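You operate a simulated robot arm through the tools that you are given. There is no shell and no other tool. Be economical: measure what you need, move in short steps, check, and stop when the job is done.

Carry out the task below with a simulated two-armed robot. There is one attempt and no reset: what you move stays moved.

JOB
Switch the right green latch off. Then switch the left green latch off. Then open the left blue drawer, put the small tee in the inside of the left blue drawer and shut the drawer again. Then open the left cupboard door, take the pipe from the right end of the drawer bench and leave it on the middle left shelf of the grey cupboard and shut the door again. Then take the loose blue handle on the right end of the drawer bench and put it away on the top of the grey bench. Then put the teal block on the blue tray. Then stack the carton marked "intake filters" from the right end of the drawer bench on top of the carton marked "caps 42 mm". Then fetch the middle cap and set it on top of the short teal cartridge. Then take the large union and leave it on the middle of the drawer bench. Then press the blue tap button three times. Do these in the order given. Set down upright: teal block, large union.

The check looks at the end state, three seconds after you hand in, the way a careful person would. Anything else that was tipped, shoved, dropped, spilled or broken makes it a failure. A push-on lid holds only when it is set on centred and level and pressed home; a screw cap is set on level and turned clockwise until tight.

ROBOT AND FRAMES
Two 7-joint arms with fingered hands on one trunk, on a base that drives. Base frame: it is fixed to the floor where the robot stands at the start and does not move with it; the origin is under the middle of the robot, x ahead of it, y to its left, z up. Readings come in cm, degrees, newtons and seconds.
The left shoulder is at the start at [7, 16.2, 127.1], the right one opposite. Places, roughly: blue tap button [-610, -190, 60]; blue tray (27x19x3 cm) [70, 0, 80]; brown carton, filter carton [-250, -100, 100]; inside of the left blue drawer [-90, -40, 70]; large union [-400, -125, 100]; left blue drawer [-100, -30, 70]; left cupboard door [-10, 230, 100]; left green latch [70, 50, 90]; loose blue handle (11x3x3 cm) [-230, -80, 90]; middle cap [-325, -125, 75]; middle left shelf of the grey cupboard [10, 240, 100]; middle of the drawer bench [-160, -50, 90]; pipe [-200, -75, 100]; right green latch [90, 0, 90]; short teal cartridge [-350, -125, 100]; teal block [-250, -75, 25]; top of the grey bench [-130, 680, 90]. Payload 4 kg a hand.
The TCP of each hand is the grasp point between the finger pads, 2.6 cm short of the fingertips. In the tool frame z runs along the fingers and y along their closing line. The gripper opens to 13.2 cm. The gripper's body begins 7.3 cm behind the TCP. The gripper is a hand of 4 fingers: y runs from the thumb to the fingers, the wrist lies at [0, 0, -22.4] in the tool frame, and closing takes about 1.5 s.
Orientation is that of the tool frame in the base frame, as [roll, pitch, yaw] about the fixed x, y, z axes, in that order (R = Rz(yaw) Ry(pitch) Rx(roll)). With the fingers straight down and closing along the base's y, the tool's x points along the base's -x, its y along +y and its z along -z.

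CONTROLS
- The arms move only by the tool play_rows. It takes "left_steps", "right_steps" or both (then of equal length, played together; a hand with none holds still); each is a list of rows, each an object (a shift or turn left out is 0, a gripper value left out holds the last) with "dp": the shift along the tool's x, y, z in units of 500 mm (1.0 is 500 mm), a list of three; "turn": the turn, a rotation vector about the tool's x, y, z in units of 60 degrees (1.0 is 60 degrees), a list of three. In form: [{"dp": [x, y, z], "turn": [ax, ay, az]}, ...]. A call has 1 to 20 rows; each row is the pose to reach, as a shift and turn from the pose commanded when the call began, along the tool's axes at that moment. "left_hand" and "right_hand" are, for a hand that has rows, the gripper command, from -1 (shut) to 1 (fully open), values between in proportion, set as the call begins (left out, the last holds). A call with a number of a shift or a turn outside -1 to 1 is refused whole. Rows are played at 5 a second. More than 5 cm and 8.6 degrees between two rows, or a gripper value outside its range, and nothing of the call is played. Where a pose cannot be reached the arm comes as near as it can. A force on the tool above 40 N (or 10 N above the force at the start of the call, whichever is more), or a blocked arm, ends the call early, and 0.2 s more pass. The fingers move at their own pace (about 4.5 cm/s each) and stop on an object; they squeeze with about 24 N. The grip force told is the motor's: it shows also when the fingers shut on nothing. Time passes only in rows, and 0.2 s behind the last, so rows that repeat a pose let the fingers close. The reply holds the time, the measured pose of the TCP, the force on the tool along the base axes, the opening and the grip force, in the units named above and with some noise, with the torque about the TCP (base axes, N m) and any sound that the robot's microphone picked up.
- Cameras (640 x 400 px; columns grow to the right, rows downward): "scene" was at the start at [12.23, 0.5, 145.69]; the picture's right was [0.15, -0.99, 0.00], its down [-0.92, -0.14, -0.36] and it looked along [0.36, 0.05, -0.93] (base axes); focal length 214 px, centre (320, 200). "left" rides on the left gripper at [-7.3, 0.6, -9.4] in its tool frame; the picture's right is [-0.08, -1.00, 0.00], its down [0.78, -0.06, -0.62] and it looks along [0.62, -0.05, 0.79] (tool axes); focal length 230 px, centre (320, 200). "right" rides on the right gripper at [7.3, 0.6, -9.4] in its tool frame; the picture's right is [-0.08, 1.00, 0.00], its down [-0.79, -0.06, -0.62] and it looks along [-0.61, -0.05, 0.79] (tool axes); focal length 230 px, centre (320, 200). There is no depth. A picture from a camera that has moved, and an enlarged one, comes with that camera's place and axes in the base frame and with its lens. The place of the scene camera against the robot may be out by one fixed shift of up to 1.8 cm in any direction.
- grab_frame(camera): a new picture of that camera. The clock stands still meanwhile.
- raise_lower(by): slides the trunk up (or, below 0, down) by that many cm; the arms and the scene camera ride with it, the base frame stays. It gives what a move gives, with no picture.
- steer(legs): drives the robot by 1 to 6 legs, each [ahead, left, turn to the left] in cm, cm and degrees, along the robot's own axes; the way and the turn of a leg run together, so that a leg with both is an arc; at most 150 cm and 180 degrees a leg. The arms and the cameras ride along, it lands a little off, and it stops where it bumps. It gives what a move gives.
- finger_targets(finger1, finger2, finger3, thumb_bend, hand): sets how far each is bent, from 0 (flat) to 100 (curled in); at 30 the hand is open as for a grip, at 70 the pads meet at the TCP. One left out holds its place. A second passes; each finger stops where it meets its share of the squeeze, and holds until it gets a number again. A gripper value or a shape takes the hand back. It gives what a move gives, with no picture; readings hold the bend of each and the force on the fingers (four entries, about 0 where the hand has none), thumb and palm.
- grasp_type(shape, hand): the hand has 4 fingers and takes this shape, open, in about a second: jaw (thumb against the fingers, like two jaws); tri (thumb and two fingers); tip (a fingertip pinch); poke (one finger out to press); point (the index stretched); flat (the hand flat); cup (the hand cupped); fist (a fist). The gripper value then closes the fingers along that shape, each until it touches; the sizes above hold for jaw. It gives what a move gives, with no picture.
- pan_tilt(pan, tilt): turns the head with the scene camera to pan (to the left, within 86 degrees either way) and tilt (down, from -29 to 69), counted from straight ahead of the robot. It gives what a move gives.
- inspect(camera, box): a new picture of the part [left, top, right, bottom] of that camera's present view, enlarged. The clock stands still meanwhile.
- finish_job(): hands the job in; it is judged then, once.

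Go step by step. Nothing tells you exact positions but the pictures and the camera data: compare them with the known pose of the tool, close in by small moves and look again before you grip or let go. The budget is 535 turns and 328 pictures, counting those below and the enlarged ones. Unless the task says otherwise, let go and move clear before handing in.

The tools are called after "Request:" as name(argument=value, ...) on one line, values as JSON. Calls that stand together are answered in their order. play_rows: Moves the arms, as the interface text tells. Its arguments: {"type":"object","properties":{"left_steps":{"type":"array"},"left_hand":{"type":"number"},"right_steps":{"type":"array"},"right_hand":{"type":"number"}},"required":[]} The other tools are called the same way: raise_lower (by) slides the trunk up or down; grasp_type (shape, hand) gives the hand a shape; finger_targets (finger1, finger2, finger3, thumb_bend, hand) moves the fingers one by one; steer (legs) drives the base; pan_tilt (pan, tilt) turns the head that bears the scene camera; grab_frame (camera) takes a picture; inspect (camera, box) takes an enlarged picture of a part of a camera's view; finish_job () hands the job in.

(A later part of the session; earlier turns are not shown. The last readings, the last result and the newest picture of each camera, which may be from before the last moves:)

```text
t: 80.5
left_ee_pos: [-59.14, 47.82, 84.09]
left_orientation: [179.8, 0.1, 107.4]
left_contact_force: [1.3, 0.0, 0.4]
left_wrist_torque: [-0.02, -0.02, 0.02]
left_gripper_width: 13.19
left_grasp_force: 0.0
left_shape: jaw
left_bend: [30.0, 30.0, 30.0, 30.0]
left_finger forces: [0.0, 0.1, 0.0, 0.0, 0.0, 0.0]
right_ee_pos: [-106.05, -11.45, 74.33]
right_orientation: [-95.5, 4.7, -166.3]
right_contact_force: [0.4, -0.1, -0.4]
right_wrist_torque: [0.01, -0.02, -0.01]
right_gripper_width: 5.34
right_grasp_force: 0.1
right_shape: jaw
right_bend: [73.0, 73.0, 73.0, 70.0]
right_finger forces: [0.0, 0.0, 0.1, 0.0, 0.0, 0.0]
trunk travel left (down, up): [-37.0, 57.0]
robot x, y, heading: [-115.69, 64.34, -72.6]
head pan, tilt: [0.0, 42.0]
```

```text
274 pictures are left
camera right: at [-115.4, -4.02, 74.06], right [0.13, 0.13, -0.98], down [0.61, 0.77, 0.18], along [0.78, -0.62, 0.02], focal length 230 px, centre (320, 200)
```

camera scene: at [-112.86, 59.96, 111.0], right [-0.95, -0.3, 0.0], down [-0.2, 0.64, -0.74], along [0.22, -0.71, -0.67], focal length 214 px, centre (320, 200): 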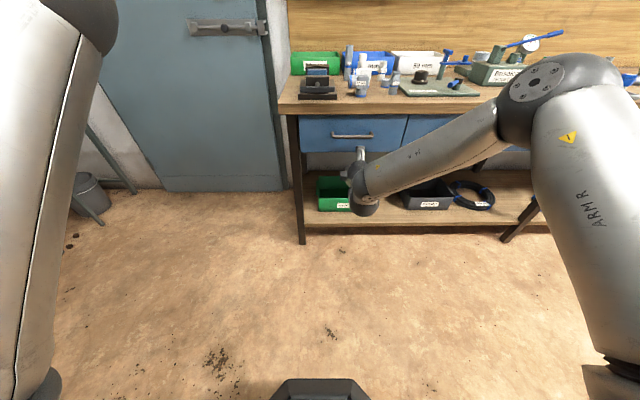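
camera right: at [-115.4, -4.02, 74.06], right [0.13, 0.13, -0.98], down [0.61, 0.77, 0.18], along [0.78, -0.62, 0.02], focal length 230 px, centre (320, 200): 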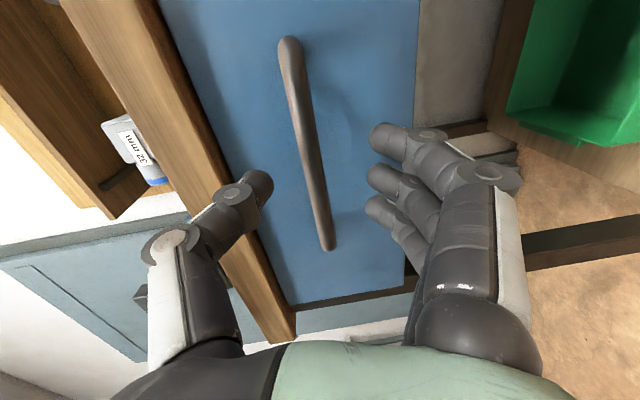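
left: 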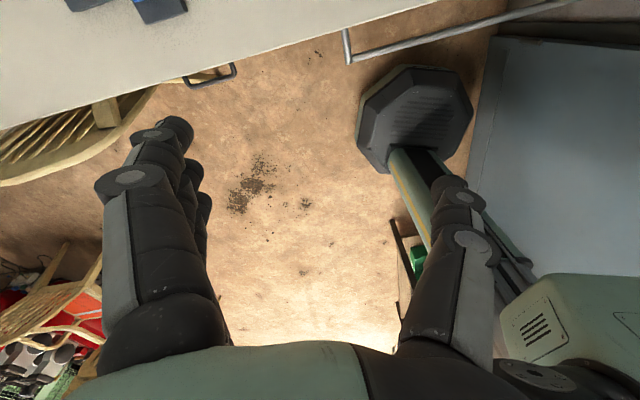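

Request:
play_rows(right_steps=[{"dp": [0, 0, 0.06]}, {"dp": [0, 0, 0.115]}, {"dp": [0, 0, 0.115]}])

Request:
grab_frame(camera="right")

```text
t: 81.3
left_ee_pos: [-59.32, 48.23, 84.29]
left_orientation: [179.8, 0.4, 107.3]
left_contact_force: [0.9, -0.3, -0.1]
left_wrist_torque: [0.02, -0.02, -0.02]
left_gripper_width: 13.2
left_grasp_force: 0.0
left_shape: jaw
left_bend: [30.0, 30.0, 30.0, 30.0]
left_finger forces: [0.0, 0.0, 0.0, 0.0, 0.1, 0.1]
right_ee_pos: [-104.55, -16.61, 74.27]
right_orientation: [-95.3, 4.7, -166.1]
right_contact_force: [-11.3, 31.8, 3.8]
right_wrist_torque: [-1.18, -0.4, 0.01]
right_gripper_width: 5.35
right_grasp_force: 0.1
right_shape: jaw
right_bend: [73.0, 73.0, 73.0, 71.0]
right_finger forces: [0.1, 0.0, 0.0, 0.0, 33.0, 0.0]
trunk travel left (down, up): [-37.0, 57.0]
robot x, y, heading: [-115.66, 64.9, -72.4]
head pan, tilt: [0.0, 42.0]
```

```text
273 pictures are left
camera right: at [-114.03, -9.17, 73.82], right [0.13, 0.13, -0.98], down [0.61, 0.78, 0.18], along [0.78, -0.62, 0.03], focal length 230 px, centre (320, 200)
```

right: 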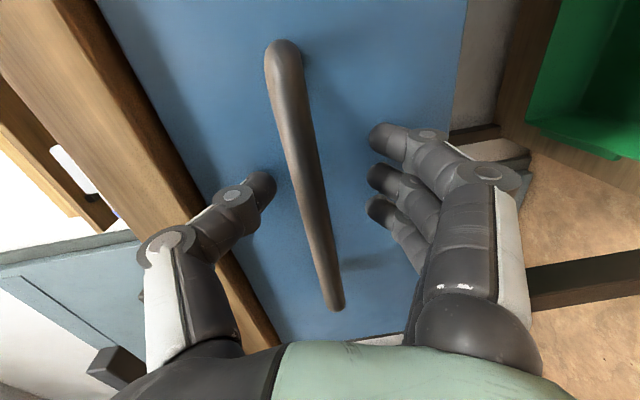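

The bar is between the thumb and fingers. I'll ease back slightly and close.

Request:
play_rows(right_steps=[{"dp": [0, 0, -0.014]}, {"dp": [0, 0, -0.014]}, {"dp": [0, 0, -0.014]}, {"dp": [0, 0, -0.014]}, {"dp": [0, 0, -0.014]}, {"dp": [0, 0, -0.014]}], right_hand=-1)

Request:
grab_frame(camera="right")

```text
t: 82.7
left_ee_pos: [-59.3, 47.88, 84.17]
left_orientation: [179.8, 0.1, 107.4]
left_contact_force: [0.3, -0.2, -0.4]
left_wrist_torque: [0.01, -0.02, 0.02]
left_gripper_width: 13.19
left_grasp_force: 0.0
left_shape: jaw
left_bend: [30.0, 30.0, 30.0, 30.0]
left_finger forces: [0.0, 0.0, 0.0, 0.0, 0.0, 0.0]
right_ee_pos: [-104.81, -16.3, 73.84]
right_orientation: [-95.6, 4.8, -166.4]
right_contact_force: [0.7, -3.2, -3.4]
right_wrist_torque: [0.04, 0.01, 0.02]
right_gripper_width: 0.41
right_grasp_force: 23.9
right_shape: jaw
right_bend: [66.0, 64.0, 66.0, 73.0]
right_finger forces: [2.3, 0.0, 2.0, 0.0, 0.0, 0.1]
trunk travel left (down, up): [-37.0, 57.0]
robot x, y, heading: [-115.66, 64.13, -72.8]
head pan, tilt: [0.0, 42.0]
```

```text
272 pictures are left
camera right: at [-114.14, -8.89, 73.57], right [0.13, 0.13, -0.98], down [0.61, 0.77, 0.18], along [0.78, -0.62, 0.02], focal length 230 px, centre (320, 200)
```

right: 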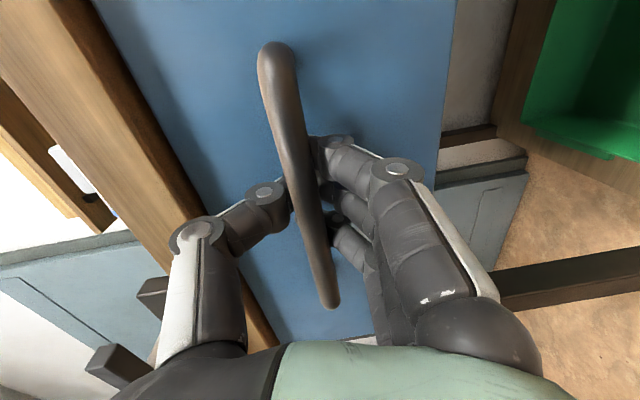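

The fingertips have closed behind the bar, which makes a good hook. I'll pull by backing the base up.

Request:
steer(legs=[[-12, 0, 0]])

Request:
grab_frame(camera="scene")

```text
t: 84.0
left_ee_pos: [-62.86, 59.53, 84.28]
left_orientation: [179.8, 0.2, 107.4]
left_contact_force: [-0.1, 0.5, -0.3]
left_wrist_torque: [0.02, -0.01, -0.02]
left_gripper_width: 13.19
left_grasp_force: 0.1
left_shape: jaw
left_bend: [30.0, 30.0, 30.0, 30.0]
left_finger forces: [0.1, 0.0, 0.0, 0.1, 0.0, 0.0]
right_ee_pos: [-108.26, -4.54, 74.07]
right_orientation: [-95.3, 4.8, -166.1]
right_contact_force: [0.8, -2.6, -1.9]
right_wrist_torque: [-0.05, 0.01, -0.02]
right_gripper_width: 0.38
right_grasp_force: 23.9
right_shape: jaw
right_bend: [67.0, 63.0, 67.0, 73.0]
right_finger forces: [1.2, 0.0, 1.7, 0.0, 0.0, 0.0]
trunk travel left (down, up): [-37.0, 57.0]
robot x, y, heading: [-119.26, 76.4, -72.5]
head pan, tilt: [0.0, 42.0]
```

```text
271 pictures are left
camera scene: at [-113.77, 63.05, 111.01], right [-0.95, -0.3, 0.0], down [-0.2, 0.64, -0.74], along [0.22, -0.71, -0.67], focal length 214 px, centre (320, 200)
```

scene: 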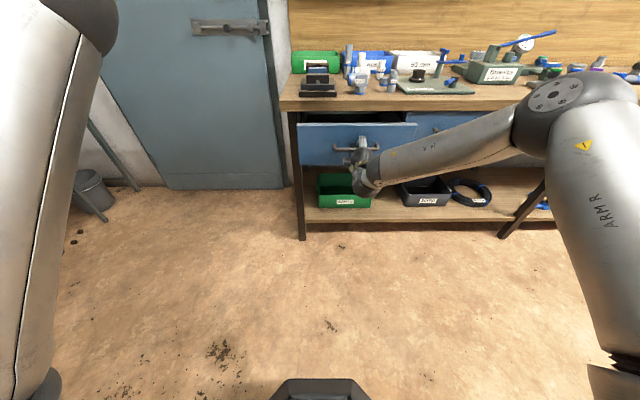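

The drawer is sliding open. I'll pull it a bit further.

Request:
steer(legs=[[-10, 0, 0]])

Request:
grab_frame(camera="scene")

```text
t: 85.1
left_ee_pos: [-65.86, 69.43, 84.22]
left_orientation: [179.8, 0.1, 107.4]
left_contact_force: [0.3, 0.8, 0.8]
left_wrist_torque: [-0.02, -0.01, -0.01]
left_gripper_width: 13.18
left_grasp_force: 0.1
left_shape: jaw
left_bend: [30.0, 30.0, 30.0, 30.0]
left_finger forces: [0.0, 0.0, 0.1, 0.0, 0.0, 0.1]
right_ee_pos: [-111.27, 5.0, 74.13]
right_orientation: [-95.2, 4.8, -166.2]
right_contact_force: [1.0, -1.6, -2.0]
right_wrist_torque: [-0.06, -0.01, -0.01]
right_gripper_width: 0.4
right_grasp_force: 23.9
right_shape: jaw
right_bend: [67.0, 63.0, 67.0, 73.0]
right_finger forces: [1.2, 0.0, 1.9, 0.1, 0.0, 0.0]
trunk travel left (down, up): [-37.0, 57.0]
robot x, y, heading: [-122.45, 85.73, -72.7]
head pan, tilt: [0.0, 42.0]
```

```text
270 pictures are left
camera scene: at [-116.8, 72.78, 111.01], right [-0.95, -0.3, 0.0], down [-0.2, 0.64, -0.74], along [0.22, -0.71, -0.67], focal length 214 px, centre (320, 200)
```

scene: 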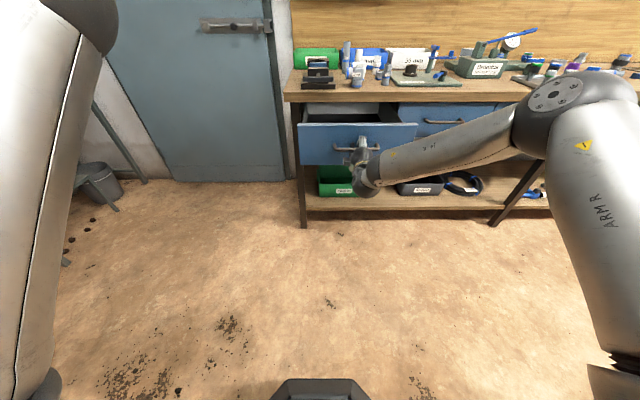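

The drawer is open about 22 cm. I'll release the bar, back off, raise the trunk and turn the hand downwards again.

Request:
play_rows(right_steps=[{"dp": [0, 0, 0]}, {"dp": [0, 0, 0]}, {"dp": [0, 0, 0]}, {"dp": [0, 0, 0]}, {"dp": [0, 0, 0]}, {"dp": [0, 0, -0.04]}, {"dp": [0, 0, -0.1]}, {"dp": [0, 0, -0.1]}], right_hand=0)

Request:
steer(legs=[[-8, 0, 0]])

Request:
raise_lower(by=38)

Request:
play_rows(right_steps=[{"turn": [-0.14, 0, 0]}, {"turn": [-0.28, 0, 0]}, {"turn": [-0.42, 0, 0]}, {"turn": [-0.56, 0, 0]}, {"turn": [-0.7, 0, 0]}, {"turn": [-0.84, 0, 0]}, {"turn": [-0.98, 0, 0]}])

```text
t: 86.9
left_ee_pos: [-65.75, 69.33, 84.19]
left_orientation: [179.7, 0.0, 107.5]
left_contact_force: [0.0, 0.9, -0.5]
left_wrist_torque: [0.03, 0.0, -0.02]
left_gripper_width: 13.19
left_grasp_force: 0.0
left_shape: jaw
left_bend: [30.0, 30.0, 30.0, 30.0]
left_finger forces: [0.0, 0.0, 0.1, 0.0, 0.1, 0.0]
right_ee_pos: [-112.43, 9.81, 74.51]
right_orientation: [-95.3, 4.7, -166.1]
right_contact_force: [-0.1, 0.6, 0.2]
right_wrist_torque: [0.0, 0.02, -0.01]
right_gripper_width: 6.57
right_grasp_force: 0.0
right_shape: jaw
right_bend: [73.0, 73.0, 73.0, 70.0]
right_finger forces: [0.0, 0.0, 0.1, 0.0, 0.1, 0.0]
trunk travel left (down, up): [-37.0, 57.0]
robot x, y, heading: [-122.44, 85.9, -72.6]
head pan, tilt: [0.0, 42.0]
```

```text
t: 88.0
left_ee_pos: [-68.26, 77.1, 84.24]
left_orientation: [179.8, 0.2, 107.5]
left_contact_force: [0.4, -0.2, -0.9]
left_wrist_torque: [-0.02, -0.01, -0.02]
left_gripper_width: 13.19
left_grasp_force: 0.0
left_shape: jaw
left_bend: [30.0, 30.0, 30.0, 30.0]
left_finger forces: [0.1, 0.0, 0.1, 0.0, 0.0, 0.1]
right_ee_pos: [-114.91, 17.38, 74.64]
right_orientation: [-95.1, 4.8, -166.1]
right_contact_force: [0.4, -0.3, 0.1]
right_wrist_torque: [0.03, 0.03, 0.02]
right_gripper_width: 6.53
right_grasp_force: 0.2
right_shape: jaw
right_bend: [73.0, 73.0, 73.0, 70.0]
right_finger forces: [0.0, 0.0, 0.1, 0.1, 0.1, 0.1]
trunk travel left (down, up): [-37.0, 57.0]
robot x, y, heading: [-124.99, 93.83, -72.5]
head pan, tilt: [0.0, 42.0]
```

```text
t: 91.7
left_ee_pos: [-68.08, 77.11, 122.08]
left_orientation: [179.9, 0.1, 107.5]
left_contact_force: [-0.3, 0.1, 0.2]
left_wrist_torque: [0.0, 0.01, 0.0]
left_gripper_width: 13.19
left_grasp_force: 0.0
left_shape: jaw
left_bend: [30.0, 30.0, 30.0, 30.0]
left_finger forces: [0.1, 0.0, 0.2, 0.0, 0.1, 0.0]
right_ee_pos: [-114.74, 17.32, 112.42]
right_orientation: [-95.2, 4.8, -166.2]
right_contact_force: [-1.4, 0.0, 0.4]
right_wrist_torque: [0.01, -0.02, 0.03]
right_gripper_width: 6.55
right_grasp_force: 0.0
right_shape: jaw
right_bend: [73.0, 73.0, 73.0, 70.0]
right_finger forces: [0.0, 0.0, 0.0, 0.0, 0.0, 0.0]
trunk travel left (down, up): [-75.0, 19.0]
robot x, y, heading: [-124.67, 93.23, -72.4]
head pan, tilt: [0.0, 42.0]
```

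```text
t: 93.3
left_ee_pos: [-68.11, 76.88, 122.07]
left_orientation: [179.8, 0.1, 107.6]
left_contact_force: [0.1, 0.0, 0.3]
left_wrist_torque: [0.03, -0.02, 0.03]
left_gripper_width: 13.2
left_grasp_force: 0.1
left_shape: jaw
left_bend: [30.0, 30.0, 30.0, 30.0]
left_finger forces: [0.0, 0.1, 0.0, 0.0, 0.1, 0.0]
right_ee_pos: [-114.73, 17.4, 112.44]
right_orientation: [-154.2, 4.8, -166.1]
right_contact_force: [0.7, 0.4, -0.4]
right_wrist_torque: [0.01, -0.02, 0.02]
right_gripper_width: 6.55
right_grasp_force: 0.1
right_shape: jaw
right_bend: [73.0, 73.0, 73.0, 70.0]
right_finger forces: [0.0, 0.0, 0.0, 0.1, 0.0, 0.1]
trunk travel left (down, up): [-75.0, 19.0]
robot x, y, heading: [-124.57, 93.1, -72.4]
head pan, tilt: [0.0, 42.0]
```

Request:
play_rows(right_steps=[{"turn": [-0.14, 0, 0]}, {"turn": [-0.28, 0, 0]}, {"turn": [-0.43, 0, 0]}], right_hand=1)

Request:
play_rows(right_steps=[{"turn": [0, 0, 0.14]}, {"turn": [0, 0, 0.28]}, {"turn": [0, 0, 0.42]}, {"turn": [0, 0, 0.56]}, {"turn": [0, 0, 0.7]}, {"turn": [0, 0, 0.84]}, {"turn": [0, 0, 0.98]}])

Request:
play_rows(right_steps=[{"turn": [0, 0, 0.14]}, {"turn": [0, 0, 0.28]}, {"turn": [0, 0, 0.42]}, {"turn": [0, 0, 0.47]}])

Request:
steer(legs=[[0, 42, 0]])

Request:
grab_frame(camera="scene")

```text
refused: row 3 steps farther than a row can; nothing moved
```

```text
t: 94.9
left_ee_pos: [-68.14, 76.9, 122.21]
left_orientation: [179.8, 0.2, 107.6]
left_contact_force: [0.0, -0.7, -0.7]
left_wrist_torque: [0.02, -0.03, 0.0]
left_gripper_width: 13.2
left_grasp_force: 0.0
left_shape: jaw
left_bend: [30.0, 30.0, 30.0, 30.0]
left_finger forces: [0.1, 0.1, 0.0, 0.0, 0.0, 0.0]
right_ee_pos: [-114.87, 17.42, 112.59]
right_orientation: [-170.3, 24.7, 136.0]
right_contact_force: [-1.2, -0.4, -0.2]
right_wrist_torque: [-0.02, 0.01, 0.02]
right_gripper_width: 6.58
right_grasp_force: 0.1
right_shape: jaw
right_bend: [73.0, 73.0, 73.0, 70.0]
right_finger forces: [0.0, 0.0, 0.0, 0.1, 0.0, 0.0]
trunk travel left (down, up): [-75.0, 19.0]
robot x, y, heading: [-124.81, 93.35, -72.3]
head pan, tilt: [0.0, 42.0]
```

```text
t: 95.9
left_ee_pos: [-68.21, 76.97, 122.19]
left_orientation: [179.8, 0.2, 107.5]
left_contact_force: [0.3, -0.8, -0.7]
left_wrist_torque: [0.01, -0.02, -0.02]
left_gripper_width: 13.22
left_grasp_force: 0.0
left_shape: jaw
left_bend: [30.0, 30.0, 30.0, 30.0]
left_finger forces: [0.1, 0.0, 0.1, 0.0, 0.1, 0.0]
right_ee_pos: [-114.8, 17.45, 112.53]
right_orientation: [176.1, 26.1, 104.7]
right_contact_force: [-0.7, 0.2, -0.2]
right_wrist_torque: [0.04, 0.01, 0.01]
right_gripper_width: 6.55
right_grasp_force: 0.0
right_shape: jaw
right_bend: [73.0, 73.0, 73.0, 70.0]
right_finger forces: [0.0, 0.1, 0.1, 0.0, 0.1, 0.0]
trunk travel left (down, up): [-75.0, 19.0]
robot x, y, heading: [-124.81, 93.31, -72.4]
head pan, tilt: [0.0, 42.0]
```

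```text
t: 98.4
left_ee_pos: [-28.76, 89.35, 122.13]
left_orientation: [179.7, 0.1, 107.4]
left_contact_force: [0.4, 0.5, -1.3]
left_wrist_torque: [-0.02, -0.01, -0.02]
left_gripper_width: 13.18
left_grasp_force: 0.1
left_shape: jaw
left_bend: [30.0, 30.0, 30.0, 30.0]
left_finger forces: [0.0, 0.0, 0.1, 0.1, 0.0, 0.0]
right_ee_pos: [-75.5, 29.8, 112.53]
right_orientation: [176.1, 26.1, 104.7]
right_contact_force: [-0.5, 0.1, 0.2]
right_wrist_torque: [0.01, -0.01, -0.01]
right_gripper_width: 6.56
right_grasp_force: 0.0
right_shape: jaw
right_bend: [73.0, 73.0, 73.0, 70.0]
right_finger forces: [0.0, 0.1, 0.0, 0.0, 0.0, 0.1]
trunk travel left (down, up): [-75.0, 19.0]
robot x, y, heading: [-85.44, 105.57, -72.7]
head pan, tilt: [0.0, 42.0]
```

```text
269 pictures are left
camera scene: at [-79.74, 92.68, 149.0], right [-0.95, -0.3, 0.0], down [-0.2, 0.64, -0.74], along [0.22, -0.71, -0.67], focal length 214 px, centre (320, 200)
```

scene: 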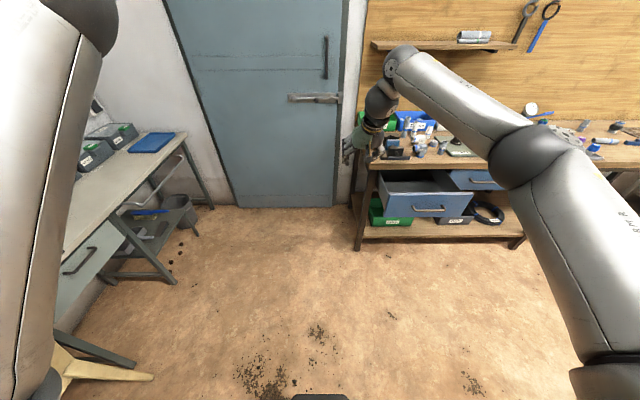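

The drawer is open and the hand tilts forward well. I'll drive up beside the drawer so the right hand can reach the green bin.

Request:
steer(legs=[[70, 0, 0]])

Request:
play_rows(right_steps=[{"dp": [0, -0.09, 0]}, {"dp": [0, -0.18, 0]}, {"dp": [0, -0.27, 0]}, {"dp": [0, -0.36, 0]}, {"dp": [0, -0.45, 0]}], right_hand=1)

Request:
grab_frame(camera="right")

Request:
grab_frame(camera="scene")

```text
t: 102.3
left_ee_pos: [-7.02, 22.87, 122.12]
left_orientation: [179.8, 0.2, 107.9]
left_contact_force: [0.4, -0.5, -0.1]
left_wrist_torque: [-0.02, 0.04, -0.02]
left_gripper_width: 13.2
left_grasp_force: 0.1
left_shape: jaw
left_bend: [30.0, 30.0, 30.0, 30.0]
left_finger forces: [0.1, 0.1, 0.0, 0.1, 0.0, 0.0]
right_ee_pos: [-53.05, -37.32, 112.53]
right_orientation: [176.1, 26.1, 105.4]
right_contact_force: [0.5, -0.9, -0.3]
right_wrist_torque: [-0.01, -0.01, 0.04]
right_gripper_width: 6.58
right_grasp_force: 0.0
right_shape: jaw
right_bend: [73.0, 73.0, 73.0, 70.0]
right_finger forces: [0.0, 0.0, 0.2, 0.0, 0.0, 0.0]
trunk travel left (down, up): [-75.0, 19.0]
robot x, y, heading: [-63.59, 38.93, -71.8]
head pan, tilt: [0.0, 42.0]
```

```text
t: 103.5
left_ee_pos: [-7.18, 22.78, 122.28]
left_orientation: [179.7, 0.1, 108.1]
left_contact_force: [0.1, -0.3, 0.2]
left_wrist_torque: [0.01, -0.01, -0.02]
left_gripper_width: 13.23
left_grasp_force: 0.0
left_shape: jaw
left_bend: [30.0, 30.0, 30.0, 30.0]
left_finger forces: [0.0, 0.0, 0.0, 0.0, 0.1, 0.1]
right_ee_pos: [-74.68, -44.07, 111.09]
right_orientation: [176.1, 26.1, 105.4]
right_contact_force: [-0.3, 0.1, 0.3]
right_wrist_torque: [-0.02, -0.03, 0.03]
right_gripper_width: 13.19
right_grasp_force: 0.1
right_shape: jaw
right_bend: [30.0, 30.0, 30.0, 30.0]
right_finger forces: [0.0, 0.0, 0.0, 0.0, 0.0, 0.1]
trunk travel left (down, up): [-75.0, 19.0]
robot x, y, heading: [-63.86, 38.99, -71.8]
head pan, tilt: [0.0, 42.0]
```

```text
268 pictures are left
camera right: at [-77.73, -33.65, 116.24], right [0.97, 0.23, 0.1], down [0.02, -0.45, 0.89], along [0.24, -0.87, -0.44], focal length 230 px, centre (320, 200)
```

right: 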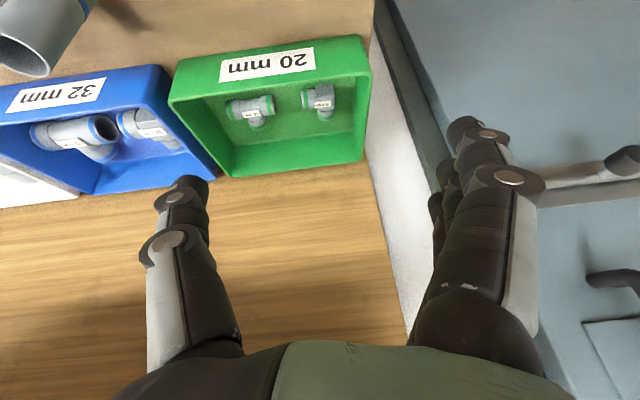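

```text
267 pictures are left
camera scene: at [-58.28, 25.58, 149.01], right [-0.95, -0.31, 0.0], down [-0.21, 0.64, -0.74], along [0.23, -0.71, -0.67], focal length 214 px, centre (320, 200)
```

scene: 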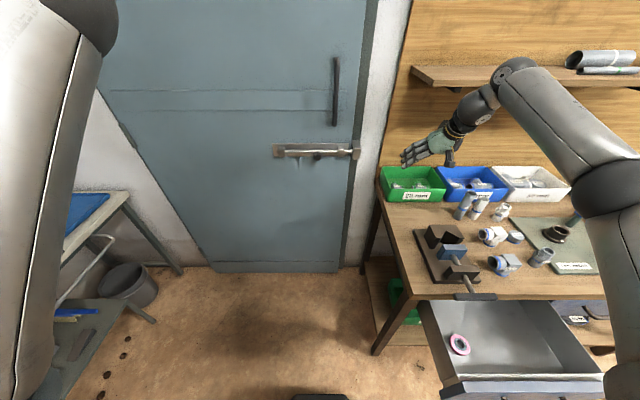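

I can see both fittings in the 20 mm bin: the tee is the one on the world-right. I'll lower the hand a little and drive 12 cm closer.

Request:
play_rows(right_steps=[{"dp": [0.04, 0, 0.08]}, {"dp": [0.088, 0, 0.18]}, {"dp": [0.088, -0.06, 0.18]}, {"dp": [0.088, -0.1, 0.18]}])

Request:
steer(legs=[[12, 0, -0.7]])

Request:
grab_frame(camera="right")

```text
refused: row 2 steps farther than a row can; nothing moved
```

```text
t: 104.7
left_ee_pos: [-4.03, 11.13, 122.13]
left_orientation: [179.8, 0.0, 106.8]
left_contact_force: [1.1, -0.2, -0.1]
left_wrist_torque: [0.0, 0.0, 0.02]
left_gripper_width: 13.19
left_grasp_force: 0.1
left_shape: jaw
left_bend: [30.0, 30.0, 30.0, 30.0]
left_finger forces: [0.0, 0.0, 0.0, 0.1, 0.0, 0.0]
right_ee_pos: [-72.55, -53.98, 110.46]
right_orientation: [176.7, 25.3, 105.0]
right_contact_force: [0.0, 1.0, 0.6]
right_wrist_torque: [-0.01, 0.0, 0.01]
right_gripper_width: 13.18
right_grasp_force: 0.0
right_shape: jaw
right_bend: [30.0, 30.0, 30.0, 30.0]
right_finger forces: [0.0, 0.1, 0.0, 0.0, 0.1, 0.0]
trunk travel left (down, up): [-75.0, 19.0]
robot x, y, heading: [-60.59, 28.14, -73.1]
head pan, tilt: [0.0, 42.0]
stopped in leg 1: the robot was blocked; the commanded pose is now the measured one
```

```text
266 pictures are left
camera right: at [-75.49, -43.55, 115.86], right [0.97, 0.21, 0.09], down [0.02, -0.46, 0.89], along [0.23, -0.86, -0.45], focal length 230 px, centre (320, 200)
```

right: 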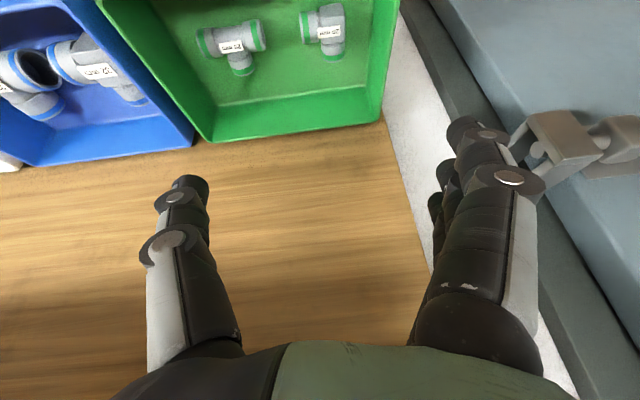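

The hand met the door bolt on the left, so forward motion stopped. The tee is at about [-79.6, -59.2, 88]; I'll shift the base right and lower the hand over it.

Request:
steer(legs=[[0, -12, 0]])

Request:
grab_frame(camera="right")

```text
t: 106.0
left_ee_pos: [-15.51, 7.57, 122.01]
left_orientation: [179.8, 0.1, 106.8]
left_contact_force: [0.5, 0.1, -0.5]
left_wrist_torque: [-0.02, 0.02, -0.04]
left_gripper_width: 13.19
left_grasp_force: 0.0
left_shape: jaw
left_bend: [30.0, 30.0, 30.0, 30.0]
left_finger forces: [0.0, 0.0, 0.0, 0.0, 0.0, 0.1]
right_ee_pos: [-84.12, -57.49, 110.6]
right_orientation: [176.6, 25.3, 105.1]
right_contact_force: [-0.4, -0.9, 0.9]
right_wrist_torque: [-0.03, -0.01, 0.05]
right_gripper_width: 13.19
right_grasp_force: 0.1
right_shape: jaw
right_bend: [30.0, 30.0, 30.0, 30.0]
right_finger forces: [0.0, 0.0, 0.0, 0.1, 0.0, 0.0]
trunk travel left (down, up): [-75.0, 19.0]
robot x, y, heading: [-71.79, 24.36, -72.9]
head pan, tilt: [0.0, 42.0]
```

```text
265 pictures are left
camera right: at [-86.98, -47.13, 115.87], right [0.97, 0.22, 0.09], down [0.02, -0.46, 0.89], along [0.23, -0.86, -0.45], focal length 230 px, centre (320, 200)
```

right: 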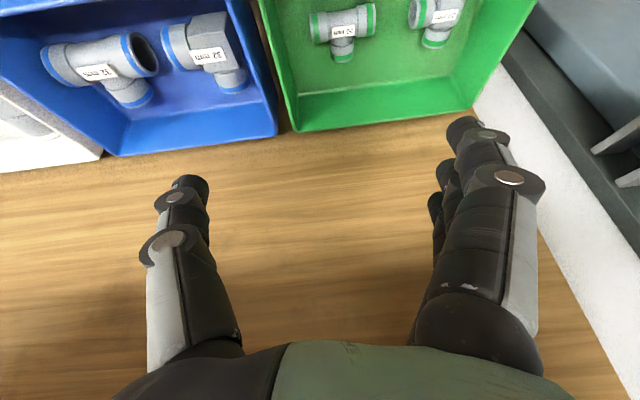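

The tee position is confirmed. I'll lower over it with the opening at 8.6 cm.

Request:
play_rows(right_steps=[{"dp": [0.02, 0.025, 0.07]}, {"dp": [0.045, 0.05, 0.145]}, {"dp": [0.07, 0.075, 0.22]}, {"dp": [0.094, 0.084, 0.298]}, {"dp": [0.094, 0.084, 0.298]}], right_hand=0.3)

Request:
grab_frame(camera="right")

Request:
inspect(camera="scene", box=[300, 120, 460, 220])

```text
t: 107.2
left_ee_pos: [-15.78, 7.61, 122.07]
left_orientation: [179.7, -0.1, 106.7]
left_contact_force: [0.2, -0.2, 0.0]
left_wrist_torque: [-0.03, 0.0, 0.02]
left_gripper_width: 13.19
left_grasp_force: 0.1
left_shape: jaw
left_bend: [30.0, 30.0, 30.0, 30.0]
left_finger forces: [0.0, 0.0, 0.0, 0.0, 0.0, 0.0]
right_ee_pos: [-78.74, -57.98, 95.37]
right_orientation: [176.7, 25.4, 105.0]
right_contact_force: [-0.1, 0.1, 0.4]
right_wrist_torque: [0.01, 0.0, -0.01]
right_gripper_width: 8.66
right_grasp_force: 0.0
right_shape: jaw
right_bend: [70.0, 70.0, 70.0, 67.0]
right_finger forces: [0.0, 0.0, 0.1, 0.0, 0.0, 0.0]
trunk travel left (down, up): [-75.0, 19.0]
robot x, y, heading: [-72.36, 24.85, -72.9]
head pan, tilt: [0.0, 42.0]
```

```text
264 pictures are left
camera right: at [-81.58, -47.66, 100.65], right [0.97, 0.22, 0.09], down [0.02, -0.46, 0.89], along [0.23, -0.86, -0.45], focal length 230 px, centre (320, 200)
```

right: 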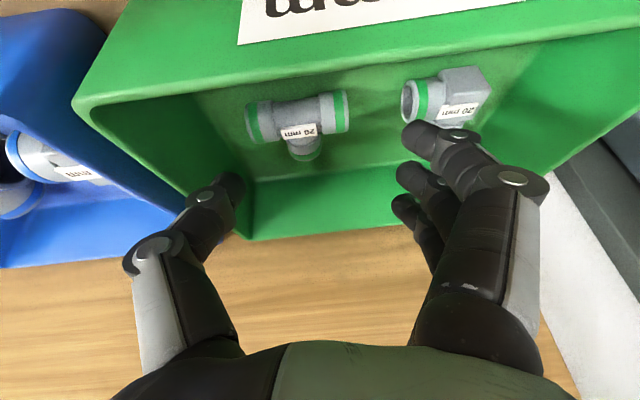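

```text
4.00 times, centred on (380, 170) of scene
camera zoom: at [-66.65, 11.56, 149.01], right [-0.96, -0.29, 0.0], down [-0.2, 0.64, -0.74], along [0.22, -0.71, -0.67], focal length 858 px, centre (80, 320)
```

zoom: 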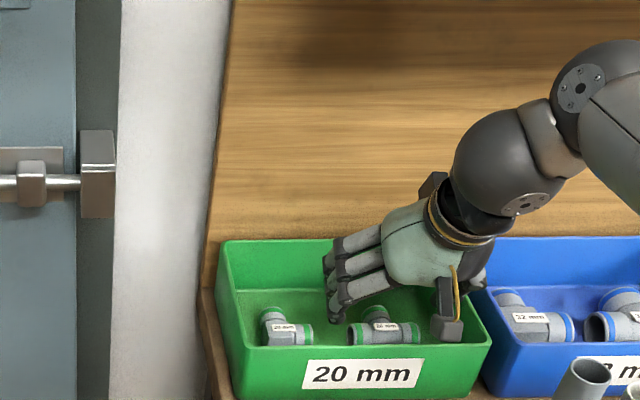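

The tee is well lined up, so I'll shift 1 cm right, descend 5 cm and close.

Request:
play_rows(right_steps=[{"dp": [0.014, -0.022, 0.03]}, {"dp": [0.029, -0.022, 0.06]}, {"dp": [0.042, -0.022, 0.09]}])

Request:
grab_frame(camera="right")

```text
t: 108.0
left_ee_pos: [-15.45, 7.61, 121.99]
left_orientation: [179.9, 0.1, 106.9]
left_contact_force: [0.4, 0.1, 0.5]
left_wrist_torque: [-0.02, -0.02, -0.02]
left_gripper_width: 13.2
left_grasp_force: 0.1
left_shape: jaw
left_bend: [30.0, 30.0, 30.0, 30.0]
left_finger forces: [0.0, 0.0, 0.1, 0.0, 0.1, 0.0]
right_ee_pos: [-79.18, -58.17, 90.35]
right_orientation: [176.6, 25.3, 105.3]
right_contact_force: [8.8, 4.2, 3.3]
right_wrist_torque: [-0.15, 0.44, -0.35]
right_gripper_width: 8.58
right_grasp_force: 0.1
right_shape: jaw
right_bend: [70.0, 70.0, 70.0, 67.0]
right_finger forces: [0.1, 0.1, 0.1, 0.0, 9.6, 0.0]
trunk travel left (down, up): [-75.0, 19.0]
robot x, y, heading: [-72.18, 24.58, -73.0]
head pan, tilt: [0.0, 42.0]
```

```text
262 pictures are left
camera right: at [-82.06, -47.88, 95.55], right [0.97, 0.22, 0.09], down [0.02, -0.46, 0.89], along [0.23, -0.86, -0.45], focal length 230 px, centre (320, 200)
```

right: 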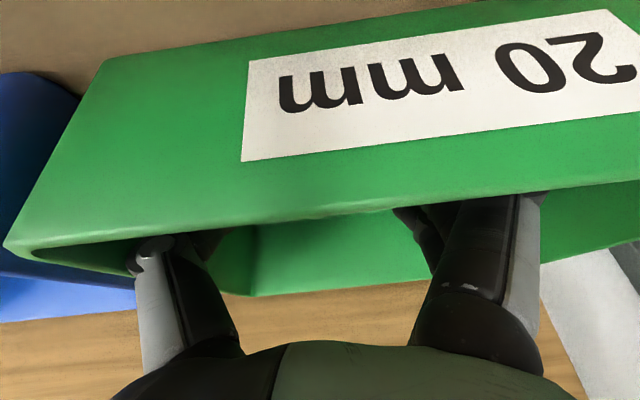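

The thumb is brushing the bin wall. I'll shift slightly left and close.

Request:
play_rows(right_steps=[{"dp": [0, 0.01, 0]}, {"dp": [0, 0.01, 0]}, {"dp": [0, 0.01, 0]}, {"dp": [0, 0.01, 0]}, {"dp": [0, 0.01, 0]}, {"dp": [0, 0.01, 0]}, {"dp": [0, 0.01, 0]}, {"dp": [0, 0.01, 0]}], right_hand=-1)

Request:
inspect(camera="scene", box=[300, 120, 460, 220])

```text
t: 109.8
left_ee_pos: [-15.77, 7.78, 122.13]
left_orientation: [179.8, 0.1, 106.7]
left_contact_force: [0.5, -0.6, 0.3]
left_wrist_torque: [-0.02, 0.03, 0.04]
left_gripper_width: 13.18
left_grasp_force: 0.0
left_shape: jaw
left_bend: [30.0, 30.0, 30.0, 30.0]
left_finger forces: [0.1, 0.0, 0.0, 0.0, 0.0, 0.1]
right_ee_pos: [-79.13, -58.23, 90.39]
right_orientation: [176.5, 25.4, 105.0]
right_contact_force: [-1.4, -0.6, 2.8]
right_wrist_torque: [-0.14, 0.0, -0.02]
right_gripper_width: 4.57
right_grasp_force: 24.0
right_shape: jaw
right_bend: [67.0, 73.0, 64.0, 69.0]
right_finger forces: [0.1, 8.4, 10.6, 0.0, 19.1, 0.1]
trunk travel left (down, up): [-75.0, 19.0]
robot x, y, heading: [-72.24, 24.39, -73.3]
head pan, tilt: [0.0, 42.0]
```

```text
4.00 times, centred on (380, 170) of scene
camera zoom: at [-66.63, 11.55, 149.01], right [-0.96, -0.29, 0.0], down [-0.2, 0.64, -0.74], along [0.22, -0.71, -0.67], focal length 858 px, centre (80, 320)
```

zoom: 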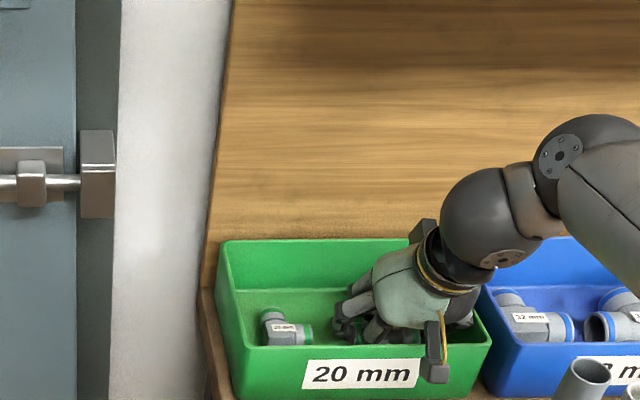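

The grip holds at 4.6 cm. I'll lift and check.

Request:
play_rows(right_steps=[{"dp": [-0.025, 0.01, -0.054]}, {"dp": [-0.055, 0.01, -0.117]}, {"dp": [-0.085, 0.01, -0.18]}, {"dp": [-0.115, 0.01, -0.244]}])

Request:
grab_frame(camera="right")

Request:
inspect(camera="scene", box=[300, 120, 460, 220])

```text
t: 110.8
left_ee_pos: [-15.56, 7.78, 122.13]
left_orientation: [179.8, 0.0, 106.9]
left_contact_force: [0.0, 0.0, -0.8]
left_wrist_torque: [-0.02, 0.01, -0.01]
left_gripper_width: 13.19
left_grasp_force: 0.0
left_shape: jaw
left_bend: [30.0, 30.0, 30.0, 30.0]
left_finger forces: [0.0, 0.0, 0.0, 0.0, 0.0, 0.1]
right_ee_pos: [-79.55, -58.16, 103.77]
right_orientation: [176.7, 25.3, 105.2]
right_contact_force: [1.1, -0.2, 0.5]
right_wrist_torque: [0.02, 0.0, -0.02]
right_gripper_width: 4.57
right_grasp_force: 23.6
right_shape: jaw
right_bend: [67.0, 73.0, 64.0, 70.0]
right_finger forces: [0.0, 9.6, 8.6, 0.1, 18.0, 0.0]
trunk travel left (down, up): [-75.0, 19.0]
robot x, y, heading: [-72.68, 24.93, -73.0]
head pan, tilt: [0.0, 42.0]
```

```text
260 pictures are left
camera right: at [-82.31, -47.84, 109.14], right [0.97, 0.22, 0.09], down [0.02, -0.46, 0.89], along [0.23, -0.86, -0.45], focal length 230 px, centre (320, 200)
```

right: 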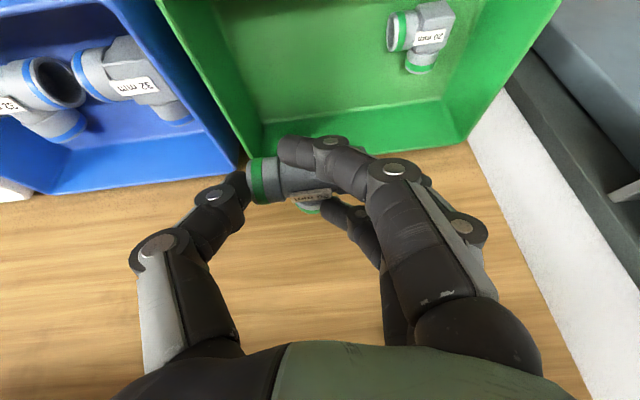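

```text
4.00 times, centred on (380, 170) of scene
camera zoom: at [-66.59, 11.6, 149.0], right [-0.96, -0.29, 0.0], down [-0.2, 0.64, -0.74], along [0.22, -0.71, -0.67], focal length 858 px, centre (80, 320)
```

zoom: 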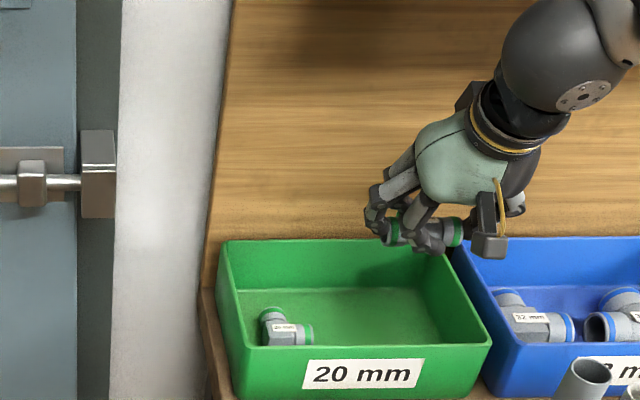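

The tee is held. I'll raise the trunk a little, back up over the open drawer and look.

Request:
raise_lower(by=8)

Request:
steer(legs=[[-55, 0, 0], [0, -13, 0.5]])

Request:
grab_frame(camera="right")

Request:
grab_frame(camera="scene")

```text
t: 112.0
left_ee_pos: [-16.69, 8.15, 130.41]
left_orientation: [179.5, 0.4, 106.7]
left_contact_force: [0.6, -0.7, 0.2]
left_wrist_torque: [0.0, -0.01, 0.0]
left_gripper_width: 13.21
left_grasp_force: 0.0
left_shape: jaw
left_bend: [30.0, 30.0, 30.0, 30.0]
left_finger forces: [0.0, 0.1, 0.0, 0.1, 0.0, 0.0]
right_ee_pos: [-81.04, -56.48, 108.77]
right_orientation: [177.5, 22.4, 105.6]
right_contact_force: [0.1, -0.5, -1.0]
right_wrist_torque: [0.0, -0.03, 0.02]
right_gripper_width: 4.53
right_grasp_force: 24.1
right_shape: jaw
right_bend: [67.0, 73.0, 64.0, 70.0]
right_finger forces: [0.1, 9.5, 8.7, 0.0, 17.8, 0.0]
trunk travel left (down, up): [-83.0, 11.0]
robot x, y, heading: [-72.06, 24.7, -72.9]
head pan, tilt: [0.0, 42.0]
```

```text
t: 116.0
left_ee_pos: [-43.71, 57.03, 130.14]
left_orientation: [179.9, 0.0, 107.7]
left_contact_force: [0.6, -0.6, -0.1]
left_wrist_torque: [0.0, -0.04, 0.01]
left_gripper_width: 13.23
left_grasp_force: 0.0
left_shape: jaw
left_bend: [30.0, 30.0, 30.0, 30.0]
left_finger forces: [0.1, 0.1, 0.1, 0.0, 0.0, 0.1]
right_ee_pos: [-106.54, -9.68, 111.88]
right_orientation: [176.6, 25.3, 105.9]
right_contact_force: [0.0, 0.1, -0.6]
right_wrist_torque: [-0.01, 0.06, -0.03]
right_gripper_width: 4.58
right_grasp_force: 23.9
right_shape: jaw
right_bend: [67.0, 73.0, 64.0, 70.0]
right_finger forces: [0.0, 9.6, 8.6, 0.0, 17.9, 0.0]
trunk travel left (down, up): [-83.0, 11.0]
robot x, y, heading: [-101.08, 72.69, -72.0]
head pan, tilt: [0.0, 42.0]
```

```text
258 pictures are left
camera right: at [-109.66, 0.57, 117.16], right [0.97, 0.23, 0.08], down [0.03, -0.46, 0.89], along [0.24, -0.86, -0.45], focal length 230 px, centre (320, 200)
```

right: 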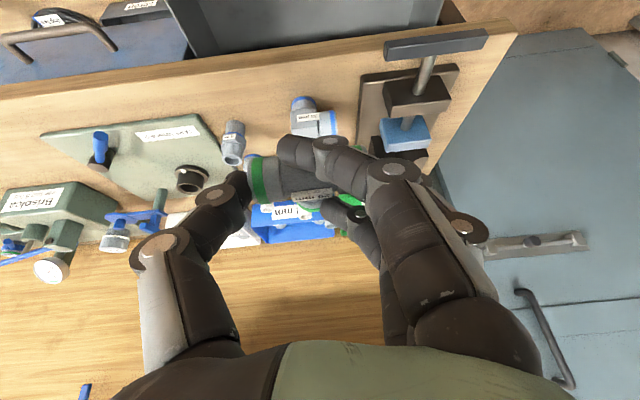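

```text
257 pictures are left
camera scene: at [-94.76, 60.21, 157.01], right [-0.95, -0.31, 0.0], down [-0.21, 0.64, -0.74], along [0.23, -0.71, -0.67], focal length 214 px, centre (320, 200)
```

scene: 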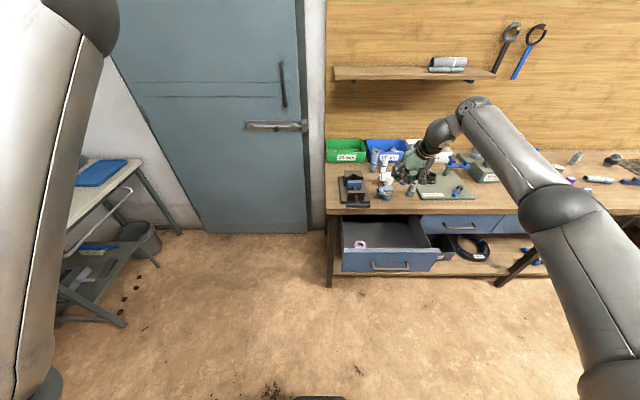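

The hand is above the open drawer. I'll shift 2 cm inwards and lower with the trunk, then look.

Request:
play_rows(right_steps=[{"dp": [-0.036, -0.02, 0.017]}, {"dp": [-0.036, -0.02, 0.017]}])

Request:
raise_lower(by=-28)

Request:
grab_frame(camera="right")

Request:
grab_frame(camera="scene")

```text
t: 116.6
left_ee_pos: [-43.86, 56.93, 130.06]
left_orientation: [179.9, 0.0, 107.7]
left_contact_force: [0.8, 0.2, 0.2]
left_wrist_torque: [0.02, -0.01, 0.0]
left_gripper_width: 13.19
left_grasp_force: 0.0
left_shape: jaw
left_bend: [30.0, 30.0, 30.0, 30.0]
left_finger forces: [0.1, 0.0, 0.0, 0.0, 0.0, 0.0]
right_ee_pos: [-107.07, -11.79, 111.77]
right_orientation: [176.7, 25.3, 106.0]
right_contact_force: [0.1, 0.2, -0.4]
right_wrist_torque: [0.01, -0.01, -0.01]
right_gripper_width: 4.55
right_grasp_force: 23.7
right_shape: jaw
right_bend: [67.0, 73.0, 64.0, 70.0]
right_finger forces: [0.1, 9.5, 8.5, 0.1, 17.8, 0.1]
trunk travel left (down, up): [-83.0, 11.0]
robot x, y, heading: [-100.8, 73.38, -72.2]
head pan, tilt: [0.0, 42.0]
```

```text
t: 119.4
left_ee_pos: [-44.05, 57.0, 102.14]
left_orientation: [179.8, 0.0, 107.7]
left_contact_force: [1.4, 0.0, 0.1]
left_wrist_torque: [-0.02, -0.01, -0.02]
left_gripper_width: 13.21
left_grasp_force: 0.0
left_shape: jaw
left_bend: [30.0, 30.0, 30.0, 30.0]
left_finger forces: [0.0, 0.0, 0.1, 0.0, 0.0, 0.0]
right_ee_pos: [-107.25, -11.88, 83.68]
right_orientation: [176.6, 25.3, 105.9]
right_contact_force: [-0.4, 0.6, 0.0]
right_wrist_torque: [0.01, -0.02, -0.04]
right_gripper_width: 4.54
right_grasp_force: 24.8
right_shape: jaw
right_bend: [67.0, 73.0, 64.0, 70.0]
right_finger forces: [0.1, 9.6, 8.3, 0.1, 17.9, 0.1]
trunk travel left (down, up): [-55.0, 39.0]
robot x, y, heading: [-100.73, 73.24, -72.1]
head pan, tilt: [0.0, 42.0]
```

```text
256 pictures are left
camera right: at [-110.19, -1.64, 89.0], right [0.97, 0.23, 0.09], down [0.03, -0.46, 0.89], along [0.24, -0.86, -0.45], focal length 230 px, centre (320, 200)
```

right: 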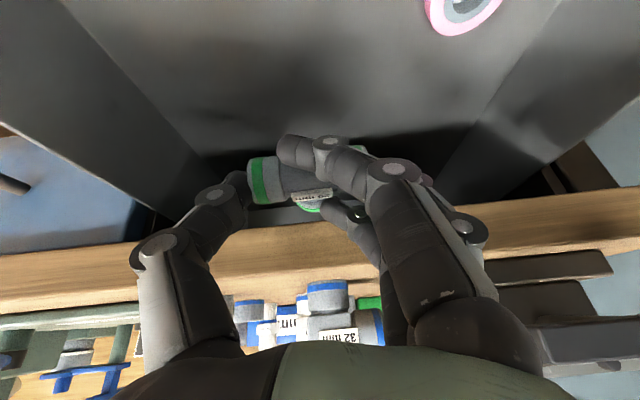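

```text
255 pictures are left
camera scene: at [-95.02, 60.07, 129.01], right [-0.95, -0.31, 0.0], down [-0.2, 0.64, -0.74], along [0.23, -0.71, -0.67], focal length 214 px, centre (320, 200)
```

scene: 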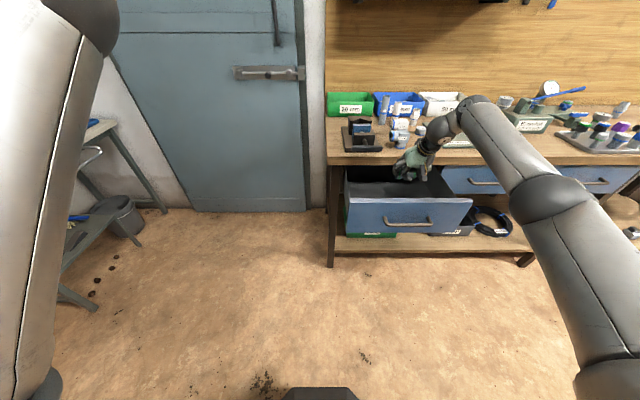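

The hand is in the drawer opening, and the pink ring is well off to the left. I'll lower it further.

Request:
raise_lower(by=-7)

Request:
play_rows(right_steps=[{"dp": [0.009, 0, 0.018]}, {"dp": [0.017, 0, 0.036]}, {"dp": [0.026, 0, 0.054]}, {"dp": [0.034, 0, 0.072]}, {"dp": [0.043, 0, 0.09]}, {"dp": [0.052, 0, 0.108]}])

Request:
grab_frame(camera="right")

```text
t: 120.5
left_ee_pos: [-44.13, 56.93, 95.09]
left_orientation: [179.8, -0.1, 107.7]
left_contact_force: [-0.2, 0.3, -0.2]
left_wrist_torque: [-0.01, 0.02, 0.01]
left_gripper_width: 13.2
left_grasp_force: 0.0
left_shape: jaw
left_bend: [30.0, 30.0, 30.0, 30.0]
left_finger forces: [0.0, 0.0, 0.0, 0.0, 0.1, 0.0]
right_ee_pos: [-107.34, -12.03, 76.71]
right_orientation: [176.6, 25.3, 105.9]
right_contact_force: [0.3, 0.2, -0.2]
right_wrist_torque: [-0.02, 0.0, -0.01]
right_gripper_width: 4.58
right_grasp_force: 23.6
right_shape: jaw
right_bend: [67.0, 73.0, 64.0, 70.0]
right_finger forces: [0.0, 9.5, 8.3, 0.0, 17.8, 0.0]
trunk travel left (down, up): [-48.0, 46.0]
robot x, y, heading: [-100.61, 73.24, -72.1]
head pan, tilt: [0.0, 42.0]
```

```text
t: 121.0
left_ee_pos: [-44.05, 56.9, 95.13]
left_orientation: [179.9, 0.0, 107.6]
left_contact_force: [0.4, -0.4, 0.4]
left_wrist_torque: [0.03, -0.02, -0.01]
left_gripper_width: 13.2
left_grasp_force: 0.0
left_shape: jaw
left_bend: [30.0, 30.0, 30.0, 30.0]
left_finger forces: [0.1, 0.1, 0.0, 0.0, 0.0, 0.1]
right_ee_pos: [-107.16, -12.37, 76.68]
right_orientation: [176.3, 26.3, 105.8]
right_contact_force: [-0.1, -1.4, 22.1]
right_wrist_torque: [3.03, 0.83, 0.01]
right_gripper_width: 4.54
right_grasp_force: 24.3
right_shape: jaw
right_bend: [67.0, 73.0, 64.0, 70.0]
right_finger forces: [0.0, 9.6, 8.5, 0.1, 17.7, 0.0]
trunk travel left (down, up): [-48.0, 46.0]
robot x, y, heading: [-100.77, 73.03, -72.4]
head pan, tilt: [0.0, 42.0]
stopped in row 2 (right hand): the force on the tool passed its limit (the readings are from after the stop); the commanded pose is now the measured one
```

```text
254 pictures are left
camera right: at [-110.09, -1.86, 81.73], right [0.97, 0.23, 0.09], down [0.02, -0.44, 0.9], along [0.25, -0.87, -0.44], focal length 230 px, centre (320, 200)
```

right: 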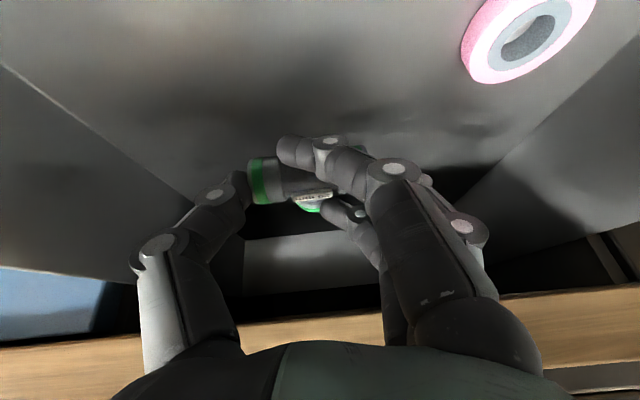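

The camera block on the hand touched the drawer front. I'll raise, make the hand vertical and go down again.

Request:
play_rows(right_steps=[{"dp": [-0.03, 0, -0.063]}, {"dp": [-0.034, 0, -0.072], "turn": [0, 0.14, 0]}, {"dp": [-0.034, 0, -0.072], "turn": [0, 0.28, 0]}, {"dp": [-0.034, 0, -0.072], "turn": [0, 0.42, 0]}, {"dp": [-0.034, 0, -0.072], "turn": [0, 0.42, 0]}])

Request:
play_rows(right_steps=[{"dp": [0, 0, 0.06]}, {"dp": [0, 0, 0.1]}, {"dp": [0, 0, 0.12]}, {"dp": [0, 0, 0.14]}, {"dp": [0, 0, 0.16]}, {"dp": [0, 0, 0.18]}, {"dp": [0, 0, 0.2]}, {"dp": [0, 0, 0.22]}])

Request:
grab_frame(camera="right")

```text
t: 122.2
left_ee_pos: [-44.08, 56.84, 95.11]
left_orientation: [179.8, 0.0, 107.6]
left_contact_force: [-0.1, -0.7, 0.1]
left_wrist_torque: [0.03, -0.06, 0.01]
left_gripper_width: 13.19
left_grasp_force: 0.0
left_shape: jaw
left_bend: [30.0, 30.0, 30.0, 30.0]
left_finger forces: [0.0, 0.0, 0.1, 0.1, 0.0, 0.1]
right_ee_pos: [-107.39, -12.73, 80.44]
right_orientation: [177.2, 20.9, 106.5]
right_contact_force: [-0.2, -0.4, -0.5]
right_wrist_torque: [0.01, -0.03, 0.01]
right_gripper_width: 3.76
right_grasp_force: 24.0
right_shape: jaw
right_bend: [68.0, 72.0, 71.0, 74.0]
right_finger forces: [0.1, 13.0, 0.0, 0.1, 13.1, 0.0]
right hand out of reach, approached as far as the arm can: row 2, 3, 4, 5
trunk travel left (down, up): [-48.0, 46.0]
robot x, y, heading: [-100.75, 72.97, -72.3]
head pan, tilt: [0.0, 42.0]
```

```text
t: 124.0
left_ee_pos: [-44.08, 57.14, 95.11]
left_orientation: [179.7, 0.1, 107.6]
left_contact_force: [0.0, -0.5, -0.6]
left_wrist_torque: [0.0, -0.01, 0.03]
left_gripper_width: 13.2
left_grasp_force: 0.1
left_shape: jaw
left_bend: [30.0, 30.0, 30.0, 30.0]
left_finger forces: [0.0, 0.0, 0.1, 0.0, 0.0, 0.1]
right_ee_pos: [-105.42, -16.44, 70.84]
right_orientation: [177.2, 21.4, 106.4]
right_contact_force: [0.1, 2.1, 16.5]
right_wrist_torque: [-0.13, -0.14, 0.03]
right_gripper_width: 3.28
right_grasp_force: 23.7
right_shape: jaw
right_bend: [68.0, 73.0, 72.0, 76.0]
right_finger forces: [0.0, 12.5, 6.7, 0.0, 11.0, 0.0]
trunk travel left (down, up): [-48.0, 46.0]
robot x, y, heading: [-101.12, 73.61, -72.3]
head pan, tilt: [0.0, 42.0]
```

```text
253 pictures are left
camera right: at [-108.38, -6.51, 76.87], right [0.97, 0.23, 0.07], down [0.06, -0.51, 0.86], along [0.23, -0.83, -0.51], focal length 230 px, centre (320, 200)
```

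right: 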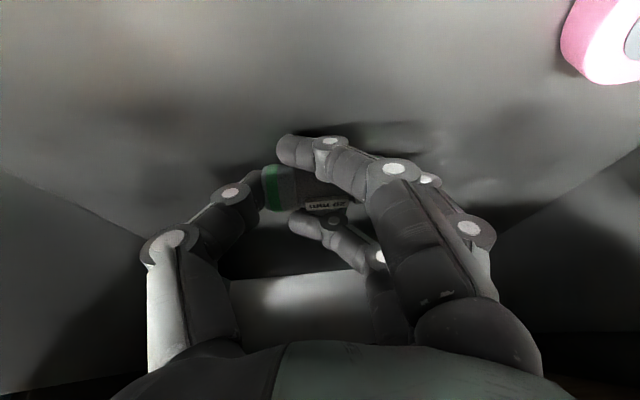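

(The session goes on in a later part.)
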